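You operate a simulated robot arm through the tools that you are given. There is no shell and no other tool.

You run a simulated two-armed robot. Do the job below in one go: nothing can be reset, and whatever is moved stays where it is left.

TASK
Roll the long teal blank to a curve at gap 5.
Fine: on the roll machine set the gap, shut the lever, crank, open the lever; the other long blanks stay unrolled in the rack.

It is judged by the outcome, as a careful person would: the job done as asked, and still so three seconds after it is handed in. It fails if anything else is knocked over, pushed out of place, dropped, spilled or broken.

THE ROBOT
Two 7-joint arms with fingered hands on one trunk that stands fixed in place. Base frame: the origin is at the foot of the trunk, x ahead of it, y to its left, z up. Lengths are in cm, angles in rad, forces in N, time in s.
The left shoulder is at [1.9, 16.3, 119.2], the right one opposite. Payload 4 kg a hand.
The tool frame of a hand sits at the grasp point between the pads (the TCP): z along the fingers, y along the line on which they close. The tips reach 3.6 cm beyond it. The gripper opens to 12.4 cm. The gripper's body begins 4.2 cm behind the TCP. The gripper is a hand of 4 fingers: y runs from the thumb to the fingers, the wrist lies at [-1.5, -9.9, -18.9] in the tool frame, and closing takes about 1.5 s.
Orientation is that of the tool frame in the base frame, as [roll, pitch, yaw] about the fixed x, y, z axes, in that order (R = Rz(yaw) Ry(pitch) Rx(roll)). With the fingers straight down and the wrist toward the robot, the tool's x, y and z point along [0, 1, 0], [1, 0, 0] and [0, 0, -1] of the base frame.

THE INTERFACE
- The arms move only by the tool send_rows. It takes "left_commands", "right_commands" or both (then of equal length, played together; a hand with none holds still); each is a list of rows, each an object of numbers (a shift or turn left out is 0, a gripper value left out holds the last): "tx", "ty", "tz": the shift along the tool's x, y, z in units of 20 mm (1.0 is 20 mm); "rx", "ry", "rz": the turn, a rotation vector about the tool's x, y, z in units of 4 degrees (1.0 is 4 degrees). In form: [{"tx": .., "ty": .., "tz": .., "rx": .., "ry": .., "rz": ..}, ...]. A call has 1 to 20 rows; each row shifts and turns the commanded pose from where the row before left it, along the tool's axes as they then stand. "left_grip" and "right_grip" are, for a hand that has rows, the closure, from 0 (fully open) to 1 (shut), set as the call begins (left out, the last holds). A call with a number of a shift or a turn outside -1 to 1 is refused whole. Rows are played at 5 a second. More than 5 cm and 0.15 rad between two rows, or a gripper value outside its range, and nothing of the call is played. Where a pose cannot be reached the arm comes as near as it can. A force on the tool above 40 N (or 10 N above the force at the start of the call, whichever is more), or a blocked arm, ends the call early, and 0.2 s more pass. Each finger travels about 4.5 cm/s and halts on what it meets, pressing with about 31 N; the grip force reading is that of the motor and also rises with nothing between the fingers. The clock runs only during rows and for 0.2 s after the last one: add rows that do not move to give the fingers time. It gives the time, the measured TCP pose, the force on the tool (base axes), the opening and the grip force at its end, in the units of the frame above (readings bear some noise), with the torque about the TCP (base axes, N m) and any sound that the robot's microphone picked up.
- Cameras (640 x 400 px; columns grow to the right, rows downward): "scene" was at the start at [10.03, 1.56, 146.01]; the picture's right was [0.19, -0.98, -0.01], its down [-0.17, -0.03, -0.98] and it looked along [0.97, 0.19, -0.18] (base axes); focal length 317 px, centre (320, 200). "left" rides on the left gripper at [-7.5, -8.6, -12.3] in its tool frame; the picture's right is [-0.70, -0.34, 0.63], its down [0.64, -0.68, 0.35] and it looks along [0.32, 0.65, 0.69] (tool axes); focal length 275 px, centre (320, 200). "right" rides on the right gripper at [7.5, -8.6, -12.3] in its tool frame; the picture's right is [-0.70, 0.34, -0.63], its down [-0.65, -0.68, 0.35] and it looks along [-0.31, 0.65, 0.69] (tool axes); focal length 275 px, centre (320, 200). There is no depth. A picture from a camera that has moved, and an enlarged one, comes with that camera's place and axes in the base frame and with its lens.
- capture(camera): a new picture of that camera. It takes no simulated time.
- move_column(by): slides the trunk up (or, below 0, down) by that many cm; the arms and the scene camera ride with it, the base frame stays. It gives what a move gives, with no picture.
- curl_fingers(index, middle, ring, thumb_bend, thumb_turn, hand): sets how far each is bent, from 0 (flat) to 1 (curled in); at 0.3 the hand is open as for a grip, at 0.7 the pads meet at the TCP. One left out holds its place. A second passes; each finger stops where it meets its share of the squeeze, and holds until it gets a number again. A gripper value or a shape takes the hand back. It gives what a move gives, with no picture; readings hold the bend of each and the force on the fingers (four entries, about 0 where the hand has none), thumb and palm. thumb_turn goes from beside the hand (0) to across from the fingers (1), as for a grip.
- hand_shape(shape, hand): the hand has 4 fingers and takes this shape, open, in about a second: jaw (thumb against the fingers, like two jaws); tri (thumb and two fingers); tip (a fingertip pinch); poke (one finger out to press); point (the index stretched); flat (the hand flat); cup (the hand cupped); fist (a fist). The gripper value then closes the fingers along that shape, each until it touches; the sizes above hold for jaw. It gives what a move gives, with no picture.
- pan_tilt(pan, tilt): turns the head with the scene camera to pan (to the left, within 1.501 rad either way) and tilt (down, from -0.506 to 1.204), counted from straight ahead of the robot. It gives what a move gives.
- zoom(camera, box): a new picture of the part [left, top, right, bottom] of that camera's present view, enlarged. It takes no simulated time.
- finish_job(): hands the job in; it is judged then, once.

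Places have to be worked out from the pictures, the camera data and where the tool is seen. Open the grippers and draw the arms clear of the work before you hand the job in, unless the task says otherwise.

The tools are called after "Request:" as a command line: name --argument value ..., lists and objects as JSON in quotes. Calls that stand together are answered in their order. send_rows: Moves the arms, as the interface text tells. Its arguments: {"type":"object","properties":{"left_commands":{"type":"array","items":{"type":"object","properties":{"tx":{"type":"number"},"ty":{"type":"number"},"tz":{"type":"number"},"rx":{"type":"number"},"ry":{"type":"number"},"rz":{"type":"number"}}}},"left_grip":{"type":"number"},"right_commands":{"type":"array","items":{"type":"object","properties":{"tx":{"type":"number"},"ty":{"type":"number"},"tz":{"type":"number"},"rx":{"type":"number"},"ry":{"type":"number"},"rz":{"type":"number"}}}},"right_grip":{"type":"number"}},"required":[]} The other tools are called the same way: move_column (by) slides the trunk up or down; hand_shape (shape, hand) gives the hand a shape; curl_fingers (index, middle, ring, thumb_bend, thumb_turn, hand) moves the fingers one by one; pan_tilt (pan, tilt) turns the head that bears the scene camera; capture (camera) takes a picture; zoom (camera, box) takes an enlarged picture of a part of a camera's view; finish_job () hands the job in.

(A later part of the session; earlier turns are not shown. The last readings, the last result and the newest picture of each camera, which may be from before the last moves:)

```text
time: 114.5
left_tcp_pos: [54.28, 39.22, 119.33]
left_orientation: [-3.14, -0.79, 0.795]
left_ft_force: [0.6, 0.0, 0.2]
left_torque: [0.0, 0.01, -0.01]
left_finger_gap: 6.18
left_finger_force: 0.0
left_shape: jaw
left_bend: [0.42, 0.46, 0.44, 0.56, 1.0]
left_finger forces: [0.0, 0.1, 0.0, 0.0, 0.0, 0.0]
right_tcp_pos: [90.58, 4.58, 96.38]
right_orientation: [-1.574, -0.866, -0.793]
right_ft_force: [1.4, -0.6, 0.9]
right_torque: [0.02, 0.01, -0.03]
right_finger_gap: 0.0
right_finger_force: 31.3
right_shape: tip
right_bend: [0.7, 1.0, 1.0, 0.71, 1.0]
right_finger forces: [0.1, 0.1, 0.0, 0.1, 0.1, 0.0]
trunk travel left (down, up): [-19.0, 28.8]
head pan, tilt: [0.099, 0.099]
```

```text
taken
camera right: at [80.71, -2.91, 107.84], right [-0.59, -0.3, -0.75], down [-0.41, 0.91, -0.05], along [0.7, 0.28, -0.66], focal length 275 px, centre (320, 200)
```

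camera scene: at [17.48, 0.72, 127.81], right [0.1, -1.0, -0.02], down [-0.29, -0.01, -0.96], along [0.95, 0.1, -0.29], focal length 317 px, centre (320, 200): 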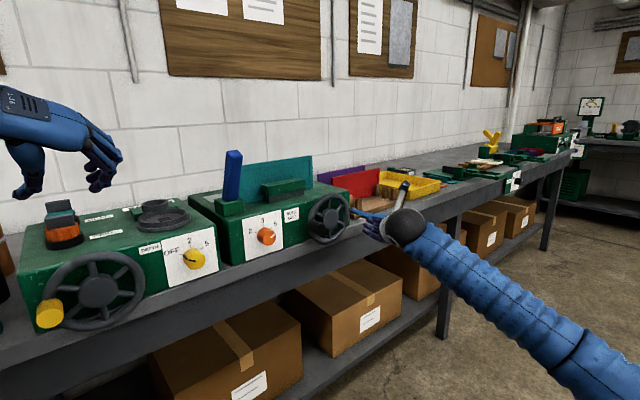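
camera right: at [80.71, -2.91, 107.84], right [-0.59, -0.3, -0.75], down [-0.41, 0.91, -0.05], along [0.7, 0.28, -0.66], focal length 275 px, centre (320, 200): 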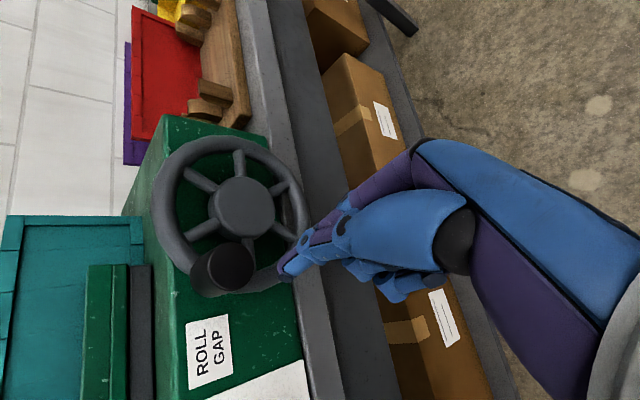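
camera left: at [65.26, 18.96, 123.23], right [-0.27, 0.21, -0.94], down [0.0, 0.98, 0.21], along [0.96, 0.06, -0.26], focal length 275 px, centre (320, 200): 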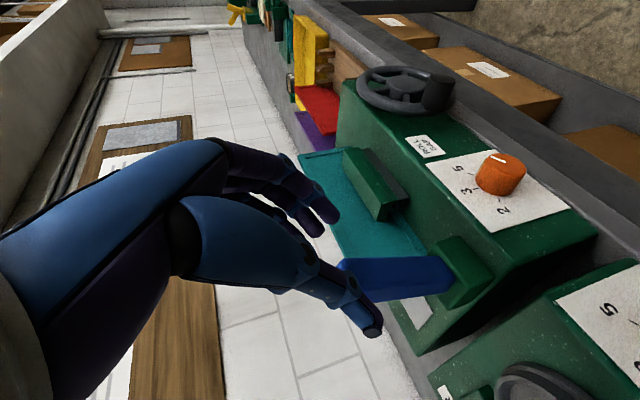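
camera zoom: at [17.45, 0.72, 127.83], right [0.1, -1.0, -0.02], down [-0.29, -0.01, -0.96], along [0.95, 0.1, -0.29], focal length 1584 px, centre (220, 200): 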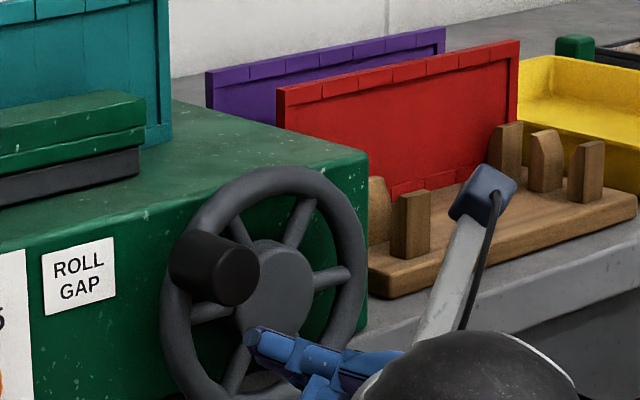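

The handle is at (e 62.1, z 99.4) and the peg is below it at (60.8, 96.4). I'll insert the peg beside the handle and push it through a first arc.

Request:
send_rows --right_commands '[{"tz": 0.6}, {"tz": 0.6}, {"tz": 0.6}, {"tz": 0.5}, {"tz": 0.4}, {}]'

Request:
zoom --camera "scene" --box '[280, 160, 400, 240]'

Request:
send_rows --right_commands '[{"tx": 0.572, "ty": -0.386}, {"tx": 0.64, "ty": -0.258}, {"tx": 0.68, "ty": -0.12}, {"tx": 0.69, "ty": 0.024}]'

Request:
zoom --camera "scene" --box '[200, 130, 400, 255]'

Request:
capture --camera "right"

```text
time: 115.8
left_tcp_pos: [54.42, 39.22, 119.47]
left_orientation: [3.141, -0.789, 0.797]
left_ft_force: [-0.4, -0.2, 0.1]
left_torque: [0.02, -0.01, 0.0]
left_finger_gap: 6.18
left_finger_force: 0.1
left_shape: jaw
left_bend: [0.42, 0.46, 0.44, 0.56, 1.0]
left_finger forces: [0.0, 0.1, 0.0, 0.1, 0.0, 0.0]
right_tcp_pos: [94.68, 8.2, 96.42]
right_orientation: [-1.575, -0.865, -0.792]
right_ft_force: [0.2, -0.3, -0.3]
right_torque: [-0.01, 0.0, -0.01]
right_finger_gap: 0.0
right_finger_force: 30.1
right_shape: tip
right_bend: [0.7, 1.0, 1.0, 0.71, 1.0]
right_finger forces: [0.1, 0.1, 0.0, 0.1, 0.0, 0.0]
trunk travel left (down, up): [-19.0, 28.8]
head pan, tilt: [0.099, 0.099]
```

```text
5.00 times, centred on (340, 200) of scene
camera zoom: at [17.46, 0.72, 127.82], right [0.1, -1.0, -0.02], down [-0.29, -0.01, -0.96], along [0.95, 0.1, -0.29], focal length 1584 px, centre (220, 200)
```

zoom: 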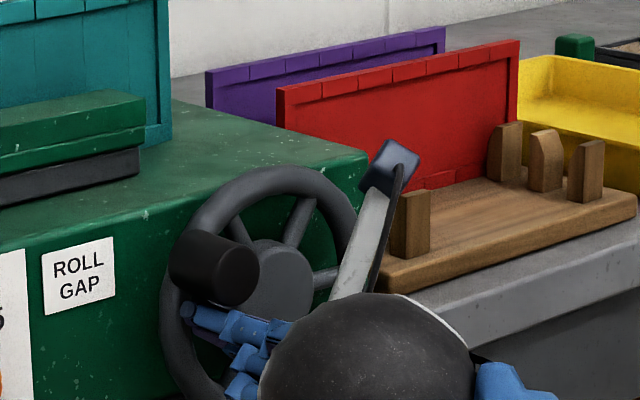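

```text
time: 116.8
left_tcp_pos: [54.37, 39.3, 119.43]
left_orientation: [3.14, -0.792, 0.797]
left_ft_force: [0.1, -0.3, 0.3]
left_torque: [-0.02, 0.01, 0.01]
left_finger_gap: 6.16
left_finger_force: 0.0
left_shape: jaw
left_bend: [0.42, 0.46, 0.44, 0.56, 1.0]
left_finger forces: [0.0, 0.1, 0.0, 0.1, 0.0, 0.0]
right_tcp_pos: [96.24, 6.74, 101.4]
right_orientation: [-1.572, -0.867, -0.795]
right_ft_force: [-1.3, 0.8, -2.7]
right_torque: [0.0, 0.04, 0.01]
right_finger_gap: 0.0
right_finger_force: 31.0
right_shape: tip
right_bend: [0.7, 1.0, 1.0, 0.71, 1.0]
right_finger forces: [0.1, 0.1, 0.0, 0.1, 3.8, 0.1]
trunk travel left (down, up): [-19.0, 28.8]
head pan, tilt: [0.099, 0.099]
```

```text
3.20 times, centred on (300, 192) of scene
camera zoom: at [17.44, 0.74, 127.84], right [0.1, -0.99, -0.02], down [-0.29, -0.01, -0.96], along [0.95, 0.1, -0.29], focal length 1014 px, centre (384, 224)
```

zoom: 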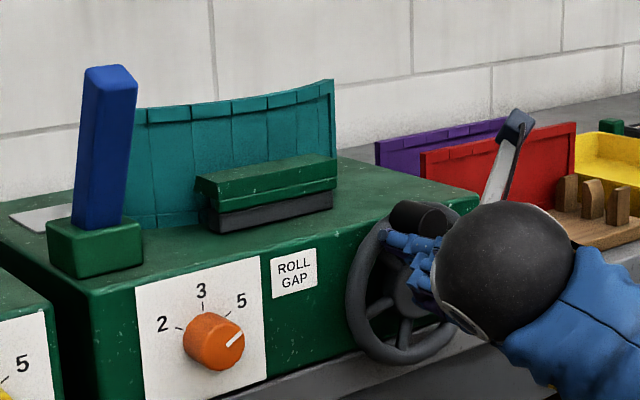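

```text
taken
camera right: at [86.22, -0.62, 112.68], right [-0.59, -0.3, -0.75], down [-0.41, 0.91, -0.05], along [0.7, 0.28, -0.66], focal length 275 px, centre (320, 200)
```

right: 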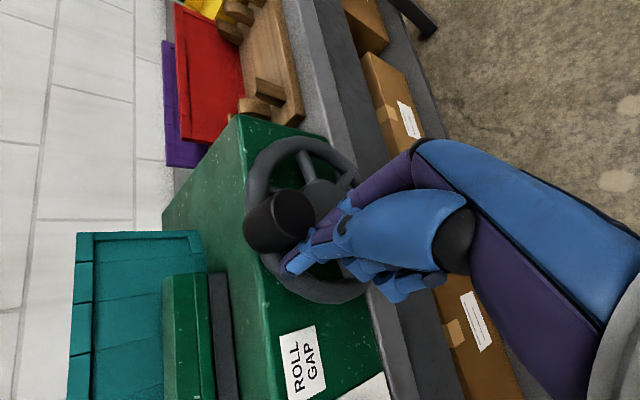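

The blank is visibly curving; clockwise works with little resistance. Continuing the push over the top.

Request:
send_rows --right_commands '[{"tx": 0.67, "ty": 0.167}, {"tx": 0.62, "ty": 0.302}, {"tx": 0.544, "ty": 0.425}, {"tx": 0.444, "ty": 0.529}, {"tx": 0.324, "ty": 0.609}]'

Request:
zoom --camera "scene" --box '[200, 130, 400, 255]'

Request:
capture --camera "right"

```text
time: 117.9
left_tcp_pos: [54.09, 39.19, 119.48]
left_orientation: [3.14, -0.79, 0.798]
left_ft_force: [0.8, 0.3, -0.3]
left_torque: [-0.01, 0.0, -0.02]
left_finger_gap: 6.14
left_finger_force: 0.1
left_shape: jaw
left_bend: [0.42, 0.46, 0.44, 0.56, 1.0]
left_finger forces: [0.1, 0.0, 0.0, 0.0, 0.0, 0.1]
right_tcp_pos: [99.37, 3.49, 102.49]
right_orientation: [-1.583, -0.864, -0.784]
right_ft_force: [-5.5, 1.5, -1.8]
right_torque: [0.05, 0.15, -0.01]
right_finger_gap: 0.01
right_finger_force: 30.6
right_shape: tip
right_bend: [0.7, 1.0, 1.0, 0.72, 1.0]
right_finger forces: [7.1, 0.0, 0.0, 0.0, 0.0, 0.1]
trunk travel left (down, up): [-19.0, 28.8]
head pan, tilt: [0.099, 0.099]
stopped in row 5 (right hand): the force on the tool passed its limit at 47 N (the readings are from after the stop); the commanded pose is now the measured one
```

```text
3.20 times, centred on (300, 192) of scene
camera zoom: at [17.38, 0.73, 127.88], right [0.1, -1.0, -0.02], down [-0.29, -0.01, -0.96], along [0.95, 0.1, -0.29], focal length 1014 px, centre (384, 224)
```

zoom: 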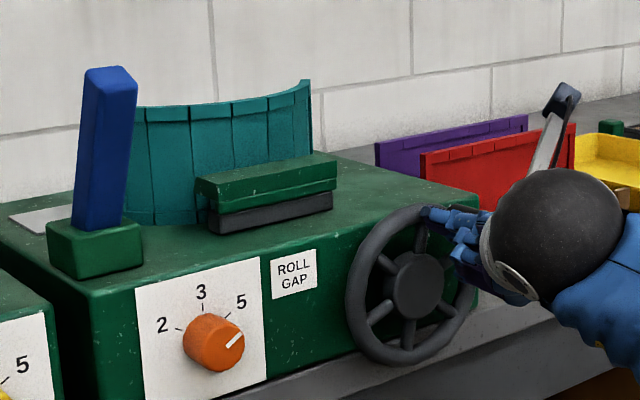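

```text
taken
camera right: at [89.57, -3.92, 113.97], right [-0.59, -0.31, -0.74], down [-0.41, 0.91, -0.05], along [0.69, 0.28, -0.67], focal length 275 px, centre (320, 200)
```

right: 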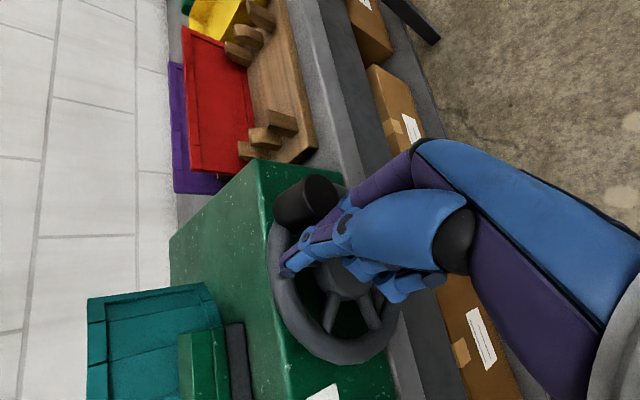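

The blank is well curved now; the stop looks like the peg brushing the rim rather than the handle, since the handle has moved ahead to φ≈129°. I'll back off 4 mm and continue gently.

Request:
send_rows --right_commands '[{"tz": -0.2}, {"tx": 0.386, "ty": 0.572}, {"tx": 0.258, "ty": 0.64}, {"tx": 0.12, "ty": 0.68}]'

Request:
zoom --camera "scene" --box '[200, 130, 400, 255]'

Request:
capture --camera "right"

```text
time: 118.9
left_tcp_pos: [54.37, 39.26, 119.24]
left_orientation: [3.139, -0.791, 0.798]
left_ft_force: [0.2, 0.2, 0.3]
left_torque: [0.04, 0.02, -0.01]
left_finger_gap: 6.17
left_finger_force: 0.1
left_shape: jaw
left_bend: [0.42, 0.46, 0.44, 0.56, 1.0]
left_finger forces: [0.1, 0.0, 0.0, 0.0, 0.0, 0.1]
right_tcp_pos: [101.9, 0.21, 101.05]
right_orientation: [-1.585, -0.863, -0.783]
right_ft_force: [-1.4, -0.7, 1.7]
right_torque: [-0.04, -0.01, 0.0]
right_finger_gap: 0.01
right_finger_force: 31.4
right_shape: tip
right_bend: [0.7, 1.0, 1.0, 0.72, 1.0]
right_finger forces: [3.3, 0.0, 0.1, 0.1, 0.0, 0.0]
trunk travel left (down, up): [-19.0, 28.8]
head pan, tilt: [0.099, 0.099]
```

```text
3.20 times, centred on (300, 192) of scene
camera zoom: at [17.45, 0.7, 127.82], right [0.1, -1.0, -0.02], down [-0.29, -0.01, -0.96], along [0.95, 0.1, -0.29], focal length 1014 px, centre (384, 224)
```

zoom: 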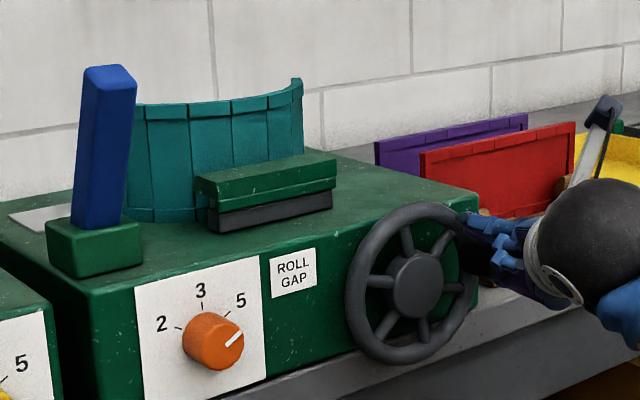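

```text
taken
camera right: at [92.17, -7.17, 112.53], right [-0.59, -0.31, -0.74], down [-0.41, 0.91, -0.05], along [0.69, 0.28, -0.67], focal length 275 px, centre (320, 200)
```

right: 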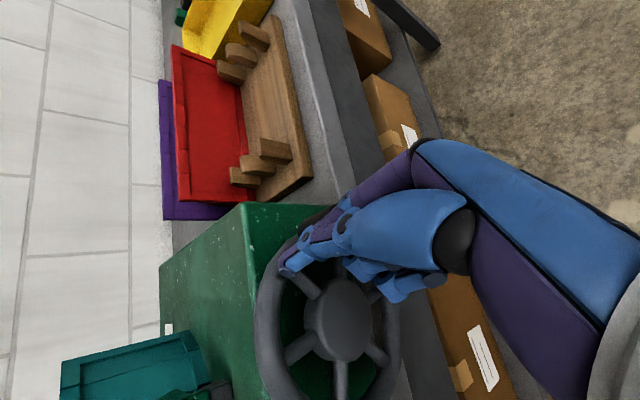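

It's moving smoothly and the blank keeps curving. Continuing down the far side.

Request:
send_rows --right_commands '[{"tx": -0.096, "ty": 0.683}, {"tx": -0.236, "ty": 0.648}, {"tx": -0.366, "ty": 0.585}, {"tx": -0.479, "ty": 0.496}, {"tx": -0.572, "ty": 0.386}]'

Request:
zoom --camera "scene" --box '[200, 130, 400, 255]'

Request:
capture --camera "right"

```text
time: 120.1
left_tcp_pos: [54.34, 39.1, 119.28]
left_orientation: [-3.137, -0.792, 0.792]
left_ft_force: [0.1, 0.5, 1.5]
left_torque: [-0.01, 0.0, 0.01]
left_finger_gap: 6.14
left_finger_force: 0.0
left_shape: jaw
left_bend: [0.42, 0.46, 0.44, 0.56, 1.0]
left_finger forces: [0.0, 0.0, 0.1, 0.1, 0.0, 0.0]
right_tcp_pos: [103.01, -0.76, 94.36]
right_orientation: [-1.592, -0.859, -0.774]
right_ft_force: [-26.0, -10.8, -2.8]
right_torque: [0.17, -0.48, 0.37]
right_finger_gap: 0.03
right_finger_force: 30.6
right_shape: tip
right_bend: [0.72, 1.0, 1.0, 0.82, 0.92]
right_finger forces: [28.4, 0.1, 0.0, 0.0, 0.0, 0.0]
trunk travel left (down, up): [-19.0, 28.8]
head pan, tilt: [0.099, 0.099]
```

```text
3.20 times, centred on (300, 192) of scene
camera zoom: at [17.4, 0.64, 127.72], right [0.1, -1.0, -0.02], down [-0.29, -0.01, -0.96], along [0.95, 0.1, -0.29], focal length 1014 px, centre (384, 224)
```

zoom: 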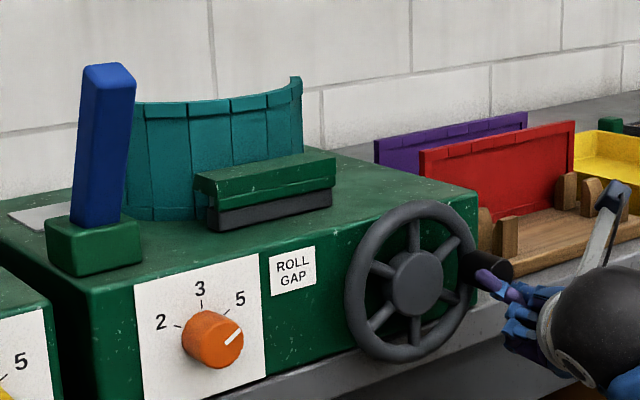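

```text
taken
camera right: at [93.38, -8.35, 105.77], right [-0.6, -0.31, -0.74], down [-0.41, 0.91, -0.05], along [0.69, 0.28, -0.67], focal length 275 px, centre (320, 200)
```

right: 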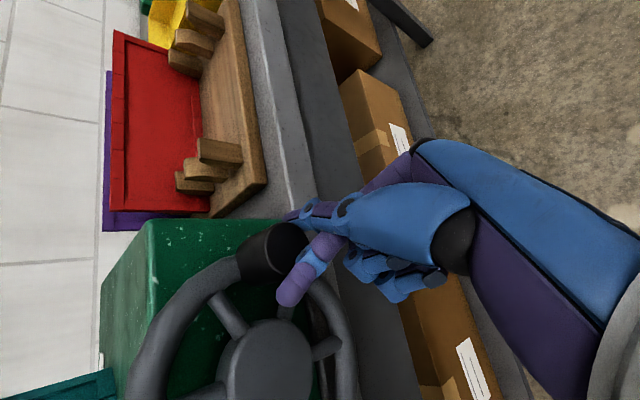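

The handle is now at about 3 o'clock but has wedged between the separating thumb and index. I'll withdraw, re-pinch, and zoom on the blank to judge progress.

Request:
send_rows --right_commands '[{"tz": -0.5}, {"tz": -0.7}, {"tz": -0.8}, {"tz": -0.8}, {}, {}, {}]'

Request:
capture --camera "right"

Request:
zoom --camera "scene" --box '[220, 140, 400, 250]'

Request:
capture --camera "left"

```text
time: 121.7
left_tcp_pos: [54.18, 39.17, 119.31]
left_orientation: [3.139, -0.791, 0.799]
left_ft_force: [1.2, -0.2, 0.3]
left_torque: [-0.05, 0.03, 0.0]
left_finger_gap: 6.17
left_finger_force: 0.0
left_shape: jaw
left_bend: [0.42, 0.46, 0.44, 0.56, 1.0]
left_finger forces: [0.0, 0.0, 0.0, 0.0, 0.0, 0.0]
right_tcp_pos: [99.45, -4.99, 94.78]
right_orientation: [-1.585, -0.861, -0.781]
right_ft_force: [-0.7, -0.1, -0.4]
right_torque: [0.01, -0.02, -0.01]
right_finger_gap: 0.01
right_finger_force: 30.9
right_shape: tip
right_bend: [0.7, 1.0, 1.0, 0.83, 0.93]
right_finger forces: [0.1, 0.1, 0.0, 0.0, 0.1, 0.0]
trunk travel left (down, up): [-19.0, 28.8]
head pan, tilt: [0.099, 0.099]
```

```text
taken
camera right: at [89.47, -12.48, 106.25], right [-0.59, -0.31, -0.74], down [-0.41, 0.91, -0.05], along [0.69, 0.28, -0.67], focal length 275 px, centre (320, 200)
```

right: 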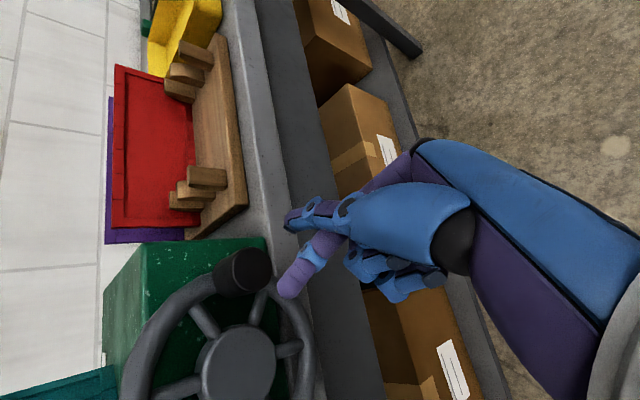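

```text
3.56 times, centred on (310, 195) of scene
camera zoom: at [17.47, 0.72, 127.82], right [0.1, -1.0, -0.02], down [-0.29, -0.01, -0.96], along [0.95, 0.1, -0.29], focal length 1126 px, centre (356, 218)
```

zoom: 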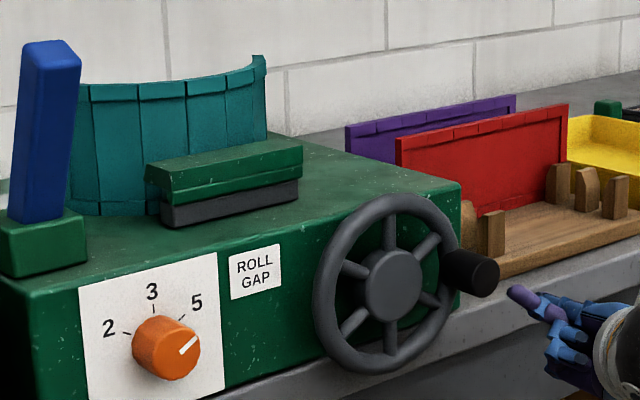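

```text
taken
camera left: at [38.47, 35.25, 122.58], right [-0.27, 0.21, -0.94], down [0.0, 0.98, 0.21], along [0.96, 0.06, -0.26], focal length 275 px, centre (320, 200)
```

left: 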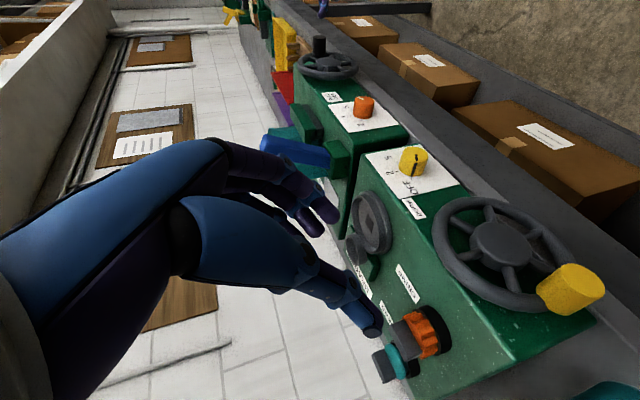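

The handle is at about 3 o'clock (e≈74.5, z≈95.8) and the blank is clearly curved. The thumb shears sideways, so I'll make the peg from the index finger alone, with the thumb turned away and the others curled.

Request:
curl_fingers --hand "right" --index 0.65 --middle 1.0 --ring 1.0 --thumb_bend 0.5 --thumb_turn 0.0

Request:
send_rows --right_commands '[{"tx": 0.57, "ty": -0.48}, {"tx": 0.57, "ty": -0.48}, {"tx": 0.57, "ty": -0.48}, {}]'

Request:
capture --camera "right"

Request:
zoom --camera "scene" --box '[300, 150, 440, 250]'

```text
time: 122.7
left_tcp_pos: [54.38, 39.18, 119.39]
left_orientation: [3.142, -0.791, 0.794]
left_ft_force: [0.5, -0.5, 0.7]
left_torque: [-0.02, -0.01, 0.02]
left_finger_gap: 6.19
left_finger_force: 0.1
left_shape: jaw
left_bend: [0.42, 0.46, 0.44, 0.56, 1.0]
left_finger forces: [0.0, 0.1, 0.1, 0.0, 0.1, 0.1]
right_tcp_pos: [99.27, -5.02, 94.94]
right_orientation: [-1.585, -0.862, -0.784]
right_ft_force: [0.4, -0.4, 0.2]
right_torque: [0.03, -0.04, -0.02]
right_finger_gap: 13.24
right_finger_force: 0.0
right_shape: fingers
right_bend: [0.65, 1.0, 1.0, 0.5, 0.0]
right_finger forces: [0.1, 0.1, 0.0, 0.1, 0.1, 0.0]
trunk travel left (down, up): [-19.0, 28.8]
head pan, tilt: [0.099, 0.099]
```

```text
time: 123.7
left_tcp_pos: [54.25, 39.13, 119.29]
left_orientation: [-3.139, -0.791, 0.793]
left_ft_force: [0.2, -0.7, -0.4]
left_torque: [0.01, 0.02, -0.01]
left_finger_gap: 6.16
left_finger_force: 0.1
left_shape: jaw
left_bend: [0.42, 0.46, 0.44, 0.56, 1.0]
left_finger forces: [0.0, 0.1, 0.1, 0.0, 0.1, 0.1]
right_tcp_pos: [99.39, -4.94, 99.37]
right_orientation: [-1.585, -0.863, -0.782]
right_ft_force: [0.3, -0.6, 0.2]
right_torque: [-0.01, -0.03, 0.01]
right_finger_gap: 13.21
right_finger_force: 0.1
right_shape: fingers
right_bend: [0.65, 1.0, 1.0, 0.5, 0.0]
right_finger forces: [0.0, 0.1, 0.0, 0.1, 0.0, 0.0]
trunk travel left (down, up): [-19.0, 28.8]
head pan, tilt: [0.099, 0.099]
```

```text
taken
camera right: at [89.57, -12.36, 110.69], right [-0.59, -0.31, -0.74], down [-0.41, 0.91, -0.05], along [0.69, 0.28, -0.67], focal length 275 px, centre (320, 200)
```

right: 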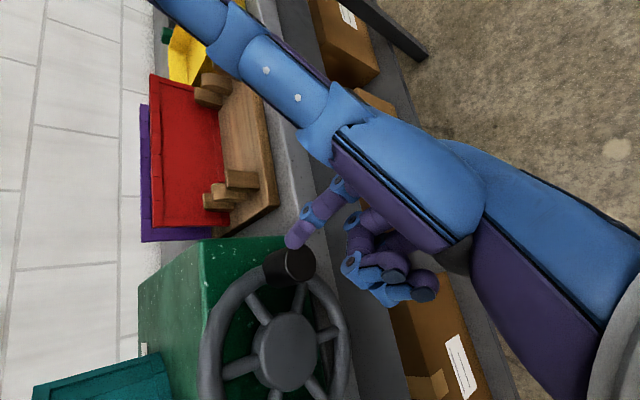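

```text
4.00 times, centred on (370, 200) of scene
camera zoom: at [17.49, 0.71, 127.81], right [0.1, -1.0, -0.02], down [-0.29, -0.01, -0.96], along [0.95, 0.1, -0.29], focal length 1267 px, centre (120, 200)
```

zoom: 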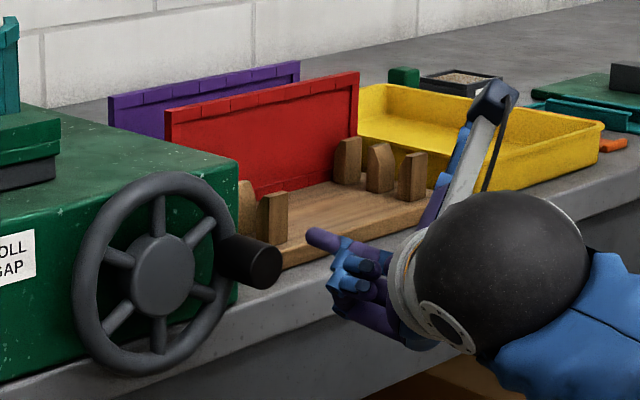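

The turned-out thumb sticks up toward the rack side, which I don't want. I'll fold it differently (turned across, unbent, as in "poke") and look again.

Request:
curl_fingers --hand "right" --index 0.65 --thumb_bend 0.0 --thumb_turn 1.0

Request:
capture --camera "right"

Request:
zoom --camera "scene" --box '[300, 150, 440, 250]'

```text
time: 124.7
left_tcp_pos: [54.43, 39.1, 119.31]
left_orientation: [-3.142, -0.791, 0.795]
left_ft_force: [1.4, 0.2, 0.4]
left_torque: [0.0, 0.0, -0.07]
left_finger_gap: 6.18
left_finger_force: 0.0
left_shape: jaw
left_bend: [0.42, 0.46, 0.44, 0.56, 1.0]
left_finger forces: [0.1, 0.0, 0.0, 0.1, 0.0, 0.1]
right_tcp_pos: [99.44, -4.98, 99.2]
right_orientation: [-1.585, -0.861, -0.782]
right_ft_force: [0.4, -0.4, 0.4]
right_torque: [-0.01, -0.02, 0.04]
right_finger_gap: 5.89
right_finger_force: 0.1
right_shape: fingers
right_bend: [0.65, 1.0, 1.0, 0.0, 0.95]
right_finger forces: [0.0, 0.0, 0.0, 0.0, 0.0, 0.1]
trunk travel left (down, up): [-19.0, 28.8]
head pan, tilt: [0.099, 0.099]
```

```text
taken
camera right: at [89.55, -12.34, 110.69], right [-0.59, -0.31, -0.74], down [-0.41, 0.91, -0.05], along [0.69, 0.28, -0.67], focal length 275 px, centre (320, 200)
```

right: 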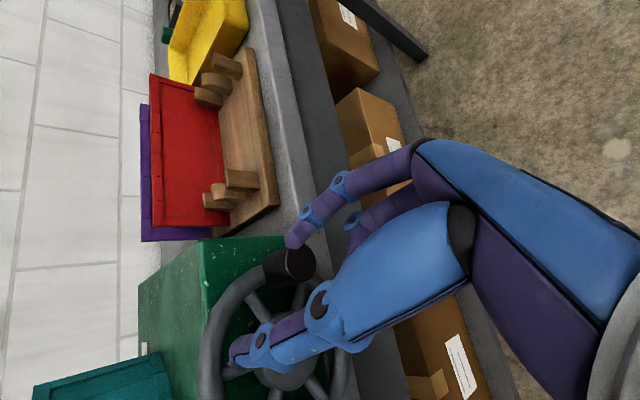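

```text
4.00 times, centred on (370, 200) of scene
camera zoom: at [17.47, 0.72, 127.82], right [0.1, -1.0, -0.02], down [-0.29, -0.01, -0.96], along [0.95, 0.1, -0.29], focal length 1267 px, centre (120, 200)
```

zoom: 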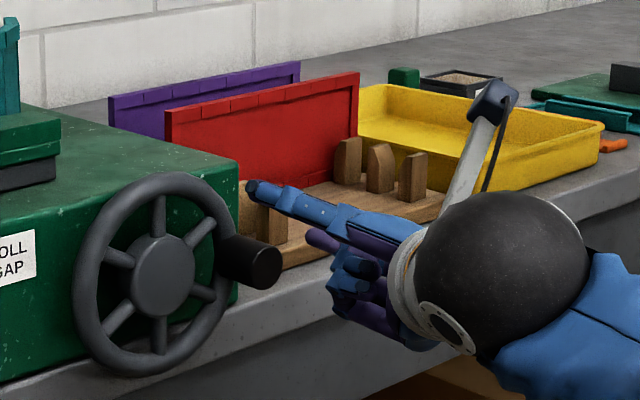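

With the thumb straight it makes a fork rather than a peg. I'll go back to the closed fingertip pinch and roll the hand to about 90°, so the push down the right side is along the strong closing axis; checking reach there.

Request:
hand_shape --hand "right" --shape "tip"

Request:
send_rows --right_commands '[{"rz": 1, "tz": -0.3}, {"rz": 1}, {"rz": 1}, {"rz": 1}, {"rz": 1}, {"rz": 1}, {"rz": 1}, {"rz": 1}, {"rz": 1}, {"rz": 1}, {"rz": 1}, {"rz": 1}, {"rz": 0.5}, {}]' --right_grip 1.0

Request:
capture --camera "right"

Request:
zoom --camera "scene" --box '[220, 140, 420, 265]'

```text
time: 125.6
left_tcp_pos: [54.36, 39.28, 119.35]
left_orientation: [-3.141, -0.791, 0.795]
left_ft_force: [0.0, 0.6, 0.2]
left_torque: [-0.01, -0.02, 0.02]
left_finger_gap: 6.19
left_finger_force: 0.2
left_shape: jaw
left_bend: [0.42, 0.46, 0.44, 0.56, 1.0]
left_finger forces: [0.0, 0.1, 0.0, 0.1, 0.0, 0.0]
right_tcp_pos: [99.27, -4.91, 99.28]
right_orientation: [-1.585, -0.861, -0.78]
right_ft_force: [-1.1, -1.0, 0.4]
right_torque: [0.01, 0.01, -0.05]
right_finger_gap: 12.39
right_finger_force: 0.0
right_shape: tip
right_bend: [0.31, 0.98, 0.99, 0.3, 0.97]
right_finger forces: [0.0, 0.0, 0.0, 0.1, 0.0, 0.0]
trunk travel left (down, up): [-19.0, 28.8]
head pan, tilt: [0.099, 0.099]
```

```text
time: 128.6
left_tcp_pos: [54.3, 39.21, 119.42]
left_orientation: [3.14, -0.791, 0.796]
left_ft_force: [0.2, 0.0, 0.0]
left_torque: [-0.01, 0.01, 0.02]
left_finger_gap: 6.19
left_finger_force: 0.1
left_shape: jaw
left_bend: [0.42, 0.46, 0.44, 0.56, 1.0]
left_finger forces: [0.0, 0.0, 0.0, 0.0, 0.1, 0.1]
right_tcp_pos: [98.86, -5.45, 99.29]
right_orientation: [-1.58, 0.011, -0.792]
right_ft_force: [0.0, 0.3, 0.2]
right_torque: [0.01, -0.02, -0.02]
right_finger_gap: 0.01
right_finger_force: 31.0
right_shape: tip
right_bend: [0.7, 1.0, 1.0, 0.71, 1.0]
right_finger forces: [0.1, 0.0, 0.0, 0.1, 0.0, 0.0]
trunk travel left (down, up): [-19.0, 28.8]
head pan, tilt: [0.099, 0.099]
```

```text
taken
camera right: at [95.55, -19.49, 107.95], right [-0.94, 0.05, -0.32], down [-0.2, 0.7, 0.69], along [0.26, 0.71, -0.65], focal length 275 px, centre (320, 200)
```

right: 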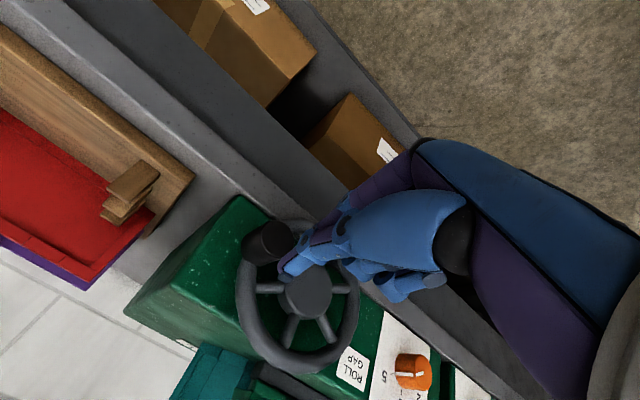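

```text
3.20 times, centred on (320, 202) of scene
camera zoom: at [17.47, 0.72, 127.82], right [0.1, -1.0, -0.02], down [-0.29, -0.01, -0.96], along [0.95, 0.1, -0.29], focal length 1014 px, centre (320, 192)
```

zoom: 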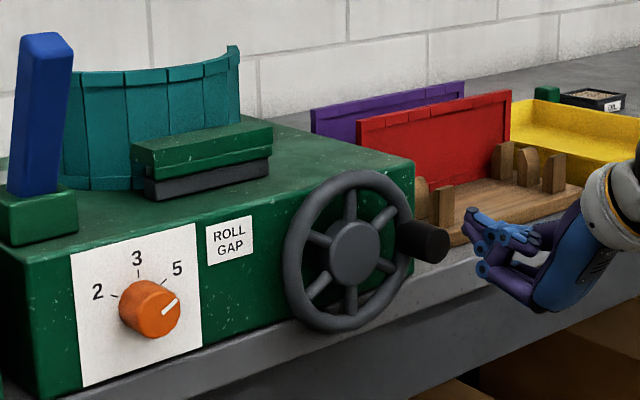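

The arm reaches with the hand rolled to 90°, and the peg is directly above the handle. Inserting beside it and pushing down.

Request:
send_rows --right_commands '[{"tz": 0.7}, {"tz": 0.7}, {"tz": 0.7}, {"tz": 0.7}, {"tz": 0.5}, {}]'

Request:
zoom --camera "scene" --box '[220, 140, 420, 265]'

Request:
send_rows --right_commands '[{"tx": 0.244, "ty": 0.635}, {"tx": 0.106, "ty": 0.672}, {"tx": -0.036, "ty": 0.679}]'

Request:
zoom --camera "scene" --box '[220, 140, 420, 265]'

Request:
capture --camera "right"

```text
time: 130.0
left_tcp_pos: [54.31, 39.23, 119.36]
left_orientation: [-3.141, -0.791, 0.795]
left_ft_force: [-0.5, 0.2, -0.2]
left_torque: [0.01, 0.05, 0.03]
left_finger_gap: 6.17
left_finger_force: 0.0
left_shape: jaw
left_bend: [0.42, 0.46, 0.44, 0.56, 1.0]
left_finger forces: [0.0, 0.0, 0.0, 0.1, 0.0, 0.1]
right_tcp_pos: [103.59, -0.65, 99.41]
right_orientation: [-1.579, 0.01, -0.792]
right_ft_force: [-13.9, -6.3, 10.6]
right_torque: [-0.06, 0.18, -0.04]
right_finger_gap: 0.0
right_finger_force: 30.7
right_shape: tip
right_bend: [0.7, 1.0, 1.0, 0.77, 0.95]
right_finger forces: [0.1, 0.0, 0.0, 0.1, 0.0, 0.1]
trunk travel left (down, up): [-19.0, 28.8]
head pan, tilt: [0.099, 0.099]
```

```text
3.20 times, centred on (320, 202) of scene
camera zoom: at [17.35, 0.68, 127.82], right [0.1, -0.99, -0.02], down [-0.29, -0.01, -0.96], along [0.95, 0.1, -0.29], focal length 1014 px, centre (320, 192)
```

zoom: 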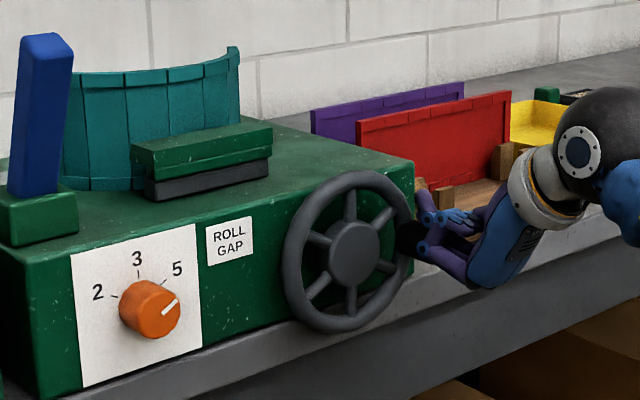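

```text
time: 130.5
left_tcp_pos: [54.15, 39.08, 119.42]
left_orientation: [-3.141, -0.79, 0.797]
left_ft_force: [0.5, -0.8, -0.7]
left_torque: [0.02, -0.03, 0.0]
left_finger_gap: 6.18
left_finger_force: 0.1
left_shape: jaw
left_bend: [0.42, 0.46, 0.44, 0.56, 1.0]
left_finger forces: [0.0, 0.0, 0.0, 0.1, 0.1, 0.1]
right_tcp_pos: [103.72, -1.07, 98.63]
right_orientation: [-1.562, 0.005, -0.788]
right_ft_force: [-12.6, -5.1, 26.2]
right_torque: [0.03, -0.12, 0.02]
right_finger_gap: 0.0
right_finger_force: 31.1
right_shape: tip
right_bend: [0.7, 1.0, 1.0, 0.77, 0.94]
right_finger forces: [0.1, 0.1, 0.0, 0.0, 7.3, 0.0]
trunk travel left (down, up): [-19.0, 28.8]
head pan, tilt: [0.099, 0.099]
stopped in row 2 (right hand): the force on the tool passed its limit at 43 N (the readings are from after the stop); the commanded pose is now the measured one
```

```text
3.20 times, centred on (320, 202) of scene
camera zoom: at [17.24, 0.66, 127.86], right [0.1, -1.0, -0.02], down [-0.29, -0.01, -0.96], along [0.95, 0.1, -0.29], focal length 1014 px, centre (320, 192)
```

zoom: 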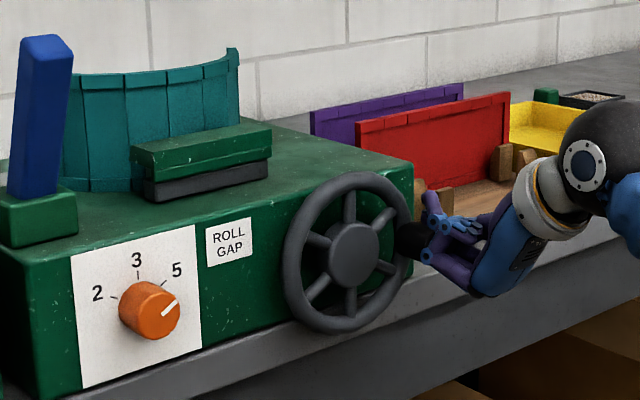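

```text
taken
camera right: at [100.25, -15.15, 107.18], right [-0.94, 0.05, -0.34], down [-0.21, 0.69, 0.69], along [0.27, 0.72, -0.64], focal length 275 px, centre (320, 200)
```

right: 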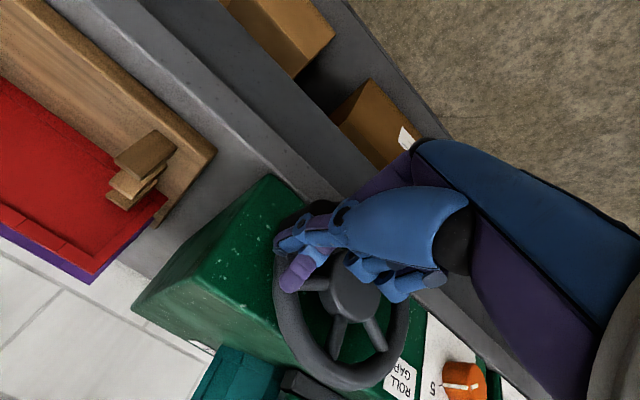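

The wheel doesn't budge at 43 N, and it slipped the peg at this same spot before. The crank seems to be at its end stop after about half a turn, with the blank's curve no longer changing. I'll withdraw straight back and inspect.

Request:
send_rows --right_commands '[{"tz": -0.4}, {"tz": -0.7}, {"tz": -0.8}, {"tz": -0.8}, {"tz": -0.8}, {"tz": -0.8}, {"tz": -0.8}]'

Request:
capture --camera "scene"

Request:
zoom --camera "scene" --box '[200, 130, 400, 255]'

Request:
capture --camera "right"

```text
time: 132.1
left_tcp_pos: [54.19, 39.18, 119.38]
left_orientation: [3.141, -0.79, 0.796]
left_ft_force: [-1.0, -0.1, 0.4]
left_torque: [-0.05, -0.02, 0.03]
left_finger_gap: 6.19
left_finger_force: 0.0
left_shape: jaw
left_bend: [0.42, 0.46, 0.44, 0.56, 1.0]
left_finger forces: [0.0, 0.0, 0.0, 0.0, 0.0, 0.0]
right_tcp_pos: [96.63, -8.17, 97.89]
right_orientation: [-1.571, 0.007, -0.79]
right_ft_force: [0.5, -0.2, -0.2]
right_torque: [-0.01, 0.02, -0.02]
right_finger_gap: 0.0
right_finger_force: 30.8
right_shape: tip
right_bend: [0.7, 1.0, 1.0, 0.79, 0.94]
right_finger forces: [0.1, 0.0, 0.0, 0.0, 0.0, 0.0]
trunk travel left (down, up): [-19.0, 28.8]
head pan, tilt: [0.099, 0.099]
```

```text
taken
camera scene: at [17.46, 0.69, 127.82], right [0.1, -0.99, -0.02], down [-0.29, -0.01, -0.96], along [0.95, 0.1, -0.29], focal length 317 px, centre (320, 200)
```

scene: 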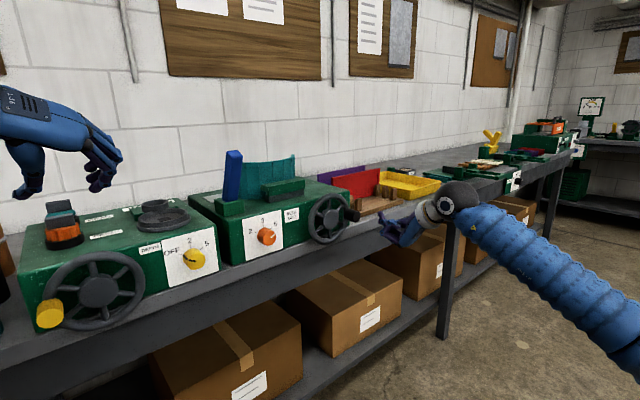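

```text
3.20 times, centred on (300, 192) of scene
camera zoom: at [17.46, 0.69, 127.82], right [0.1, -0.99, -0.02], down [-0.29, -0.01, -0.96], along [0.95, 0.1, -0.29], focal length 1014 px, centre (384, 224)
```

zoom: 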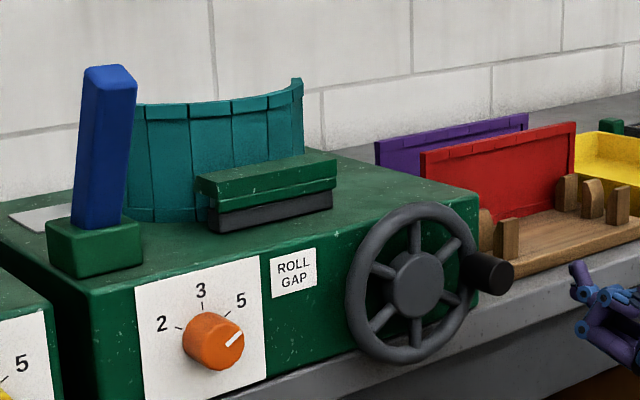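

```text
taken
camera right: at [93.24, -22.21, 106.44], right [-0.94, 0.05, -0.33], down [-0.2, 0.7, 0.69], along [0.27, 0.71, -0.65], focal length 275 px, centre (320, 200)
```

right: 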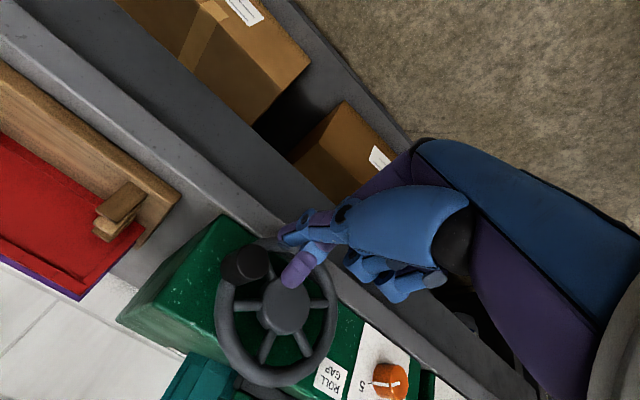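

The wheel is unchanged at 3 o'clock after that hard push, so the crank is at its end and the blank is fully curved. Now I'll retreat the right hand, open it, and raise the trunk so the left arm can return to the lever by the same safe path.

Request:
send_rows --right_commands '[{"tz": -0.9}, {"tz": -0.9}, {"tz": -0.9}, {"tz": -0.9}, {"tz": -0.9}, {}]' --right_grip 0.3

Request:
move_column --by 26

Request:
hand_shape --hand "right" --shape "jaw"

Request:
send_rows --left_commands '[{"tx": 0.1, "ty": 0.9, "tz": 0.1}, {"tx": 0.1, "ty": 0.9, "tz": 0.1}, {"tx": 0.1, "ty": 0.9, "tz": 0.1}, {"tx": 0.1, "ty": 0.9, "tz": 0.1}, {"tx": 0.1, "ty": 0.9, "tz": 0.1}, {"tx": 0.1, "ty": 0.9, "tz": 0.1}, {"tx": 0.1, "ty": 0.9, "tz": 0.1}, {"tx": 0.1, "ty": 0.9, "tz": 0.1}, {"tx": 0.1, "ty": 0.9, "tz": 0.1}, {"tx": 0.1, "ty": 0.9, "tz": 0.1}, {"tx": 0.1, "ty": 0.9, "tz": 0.1}, {"tx": 0.1, "ty": 0.9, "tz": 0.1}, {"tx": 0.1, "ty": 0.9, "tz": 0.1}, {"tx": 0.1, "ty": 0.9, "tz": 0.1}, {"tx": 0.1, "ty": 0.9, "tz": 0.1}, {"tx": 0.1, "ty": 0.9, "tz": 0.1}, {"tx": 0.1, "ty": 0.9, "tz": 0.1}]'

Request:
pan_tilt --pan 0.35 --tilt 0.5

Request:
capture --camera "scene"

```text
time: 133.5
left_tcp_pos: [54.33, 39.28, 119.41]
left_orientation: [3.14, -0.789, 0.796]
left_ft_force: [-1.0, 0.4, -1.1]
left_torque: [-0.05, 0.01, -0.01]
left_finger_gap: 6.16
left_finger_force: 0.0
left_shape: jaw
left_bend: [0.42, 0.46, 0.44, 0.56, 1.0]
left_finger forces: [0.0, 0.0, 0.1, 0.0, 0.0, 0.0]
right_tcp_pos: [90.3, -14.52, 97.92]
right_orientation: [-1.571, 0.01, -0.792]
right_ft_force: [0.1, 0.2, 0.5]
right_torque: [0.03, -0.03, -0.02]
right_finger_gap: 8.69
right_finger_force: 0.0
right_shape: tip
right_bend: [0.35, 0.98, 0.99, 0.5, 0.99]
right_finger forces: [0.1, 0.1, 0.1, 0.0, 0.0, 0.0]
trunk travel left (down, up): [-19.0, 28.8]
head pan, tilt: [0.099, 0.099]
```

```text
time: 136.2
left_tcp_pos: [54.2, 39.21, 145.37]
left_orientation: [-3.14, -0.79, 0.795]
left_ft_force: [-0.3, 0.1, -0.9]
left_torque: [0.01, 0.02, -0.01]
left_finger_gap: 6.16
left_finger_force: 0.0
left_shape: jaw
left_bend: [0.42, 0.46, 0.44, 0.56, 1.0]
left_finger forces: [0.1, 0.0, 0.1, 0.1, 0.0, 0.0]
right_tcp_pos: [90.28, -14.5, 123.97]
right_orientation: [-1.571, 0.008, -0.792]
right_ft_force: [-0.6, -0.6, -0.5]
right_torque: [0.01, 0.01, -0.01]
right_finger_gap: 8.68
right_finger_force: 0.1
right_shape: tip
right_bend: [0.35, 0.98, 0.99, 0.5, 0.99]
right_finger forces: [0.0, 0.0, 0.0, 0.1, 0.0, 0.0]
trunk travel left (down, up): [-45.0, 2.8]
head pan, tilt: [0.099, 0.099]
```

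```text
time: 137.1
left_tcp_pos: [54.25, 39.37, 145.26]
left_orientation: [3.141, -0.791, 0.797]
left_ft_force: [0.2, 0.4, 1.0]
left_torque: [0.01, 0.01, -0.01]
left_finger_gap: 6.21
left_finger_force: 0.0
left_shape: jaw
left_bend: [0.42, 0.46, 0.44, 0.56, 1.0]
left_finger forces: [0.0, 0.1, 0.0, 0.0, 0.0, 0.1]
right_tcp_pos: [90.22, -14.45, 123.96]
right_orientation: [-1.571, 0.01, -0.793]
right_ft_force: [1.1, 0.5, 1.2]
right_torque: [-0.04, -0.02, 0.02]
right_finger_gap: 12.38
right_finger_force: 0.1
right_shape: jaw
right_bend: [0.3, 0.3, 0.3, 0.3, 0.98]
right_finger forces: [0.0, 0.0, 0.0, 0.0, 0.0, 0.0]
trunk travel left (down, up): [-45.0, 2.8]
head pan, tilt: [0.099, 0.099]
```

```text
time: 140.7
left_tcp_pos: [79.56, 21.14, 145.4]
left_orientation: [-3.141, -0.791, 0.794]
left_ft_force: [0.8, -0.8, -0.1]
left_torque: [0.0, 0.03, -0.01]
left_finger_gap: 6.16
left_finger_force: 0.1
left_shape: jaw
left_bend: [0.42, 0.46, 0.44, 0.56, 1.0]
left_finger forces: [0.1, 0.1, 0.0, 0.0, 0.0, 0.1]
right_tcp_pos: [90.39, -14.5, 123.86]
right_orientation: [-1.571, 0.009, -0.789]
right_ft_force: [-0.1, 0.4, -0.4]
right_torque: [0.01, -0.02, -0.01]
right_finger_gap: 12.36
right_finger_force: 0.0
right_shape: jaw
right_bend: [0.3, 0.3, 0.3, 0.3, 0.98]
right_finger forces: [0.0, 0.0, 0.0, 0.0, 0.0, 0.0]
trunk travel left (down, up): [-45.0, 2.8]
head pan, tilt: [0.099, 0.099]
```

```text
time: 141.6
left_tcp_pos: [79.48, 21.13, 145.39]
left_orientation: [-3.141, -0.791, 0.796]
left_ft_force: [-1.1, -0.6, -0.2]
left_torque: [0.05, -0.03, 0.03]
left_finger_gap: 6.17
left_finger_force: 0.1
left_shape: jaw
left_bend: [0.42, 0.46, 0.44, 0.56, 1.0]
left_finger forces: [0.1, 0.0, 0.0, 0.1, 0.0, 0.0]
right_tcp_pos: [90.16, -14.48, 123.92]
right_orientation: [-1.571, 0.009, -0.791]
right_ft_force: [-0.3, -0.3, 0.9]
right_torque: [-0.03, 0.02, -0.01]
right_finger_gap: 12.34
right_finger_force: 0.0
right_shape: jaw
right_bend: [0.3, 0.3, 0.3, 0.3, 0.98]
right_finger forces: [0.0, 0.0, 0.0, 0.0, 0.0, 0.1]
trunk travel left (down, up): [-45.0, 2.8]
head pan, tilt: [0.351, 0.499]
```

```text
taken
camera scene: at [7.67, 2.9, 153.23], right [0.34, -0.94, 0.0], down [-0.45, -0.16, -0.88], along [0.82, 0.3, -0.48], focal length 317 px, centre (320, 200)
```

scene: 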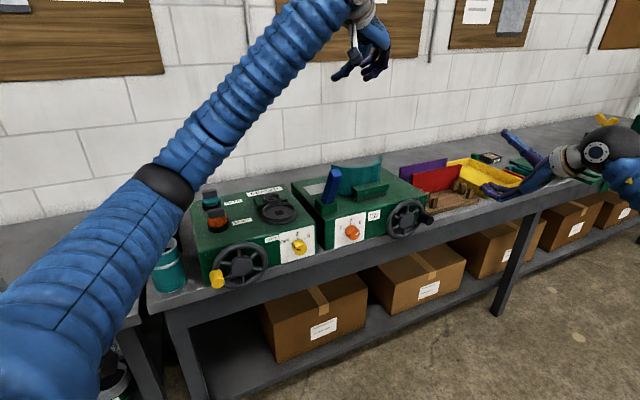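

All clear, and the blank's curve shows well from above. Now I'll lower the left hand to the lever along the reverse path.

Request:
send_rows --left_commands '[{"tx": -0.88, "tz": 0.88}, {"tx": -0.88, "tz": 0.88}, {"tx": -0.88, "tz": 0.88}, {"tx": -0.88, "tz": 0.88}, {"tx": -0.88, "tz": 0.88}, {"tx": -0.88, "tz": 0.88}, {"tx": -0.88, "tz": 0.88}, {"tx": -0.88, "tz": 0.88}, {"tx": -0.88, "tz": 0.88}, {"tx": -0.3, "tz": 0.9}, {"tz": 0.9}, {}]'

Request:
capture --camera "left"

Request:
zoom --camera "scene" --box '[270, 80, 440, 260]'

```text
time: 144.2
left_tcp_pos: [81.25, 22.87, 119.98]
left_orientation: [3.14, -0.79, 0.798]
left_ft_force: [-0.1, -0.5, -0.1]
left_torque: [-0.01, -0.02, 0.0]
left_finger_gap: 6.18
left_finger_force: 0.0
left_shape: jaw
left_bend: [0.42, 0.46, 0.44, 0.56, 1.0]
left_finger forces: [0.1, 0.0, 0.0, 0.1, 0.0, 0.1]
right_tcp_pos: [90.36, -14.52, 124.03]
right_orientation: [-1.571, 0.008, -0.792]
right_ft_force: [-0.5, 0.5, 0.1]
right_torque: [-0.02, 0.02, -0.03]
right_finger_gap: 12.38
right_finger_force: 0.2
right_shape: jaw
right_bend: [0.3, 0.3, 0.3, 0.3, 0.98]
right_finger forces: [0.0, 0.0, 0.1, 0.2, 0.0, 0.0]
trunk travel left (down, up): [-45.0, 2.8]
head pan, tilt: [0.351, 0.499]
```

```text
taken
camera left: at [65.42, 18.9, 123.18], right [-0.27, 0.21, -0.94], down [0.0, 0.98, 0.22], along [0.96, 0.06, -0.26], focal length 275 px, centre (320, 200)
```

left: 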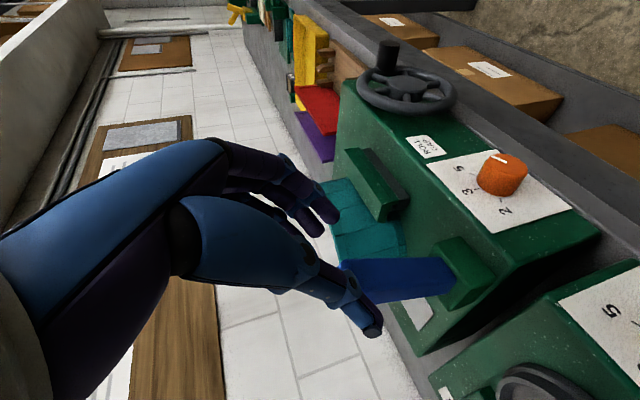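

```text
2.22 times, centred on (355, 170) of scene
camera zoom: at [7.64, 2.88, 153.22], right [0.34, -0.94, 0.0], down [-0.45, -0.16, -0.88], along [0.82, 0.3, -0.48], focal length 704 px, centre (242, 267)
```

zoom: 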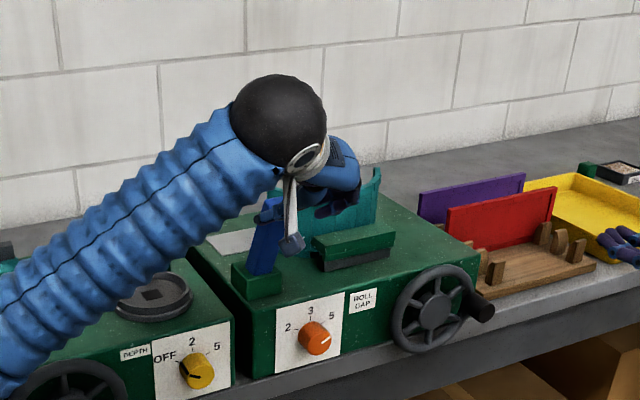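

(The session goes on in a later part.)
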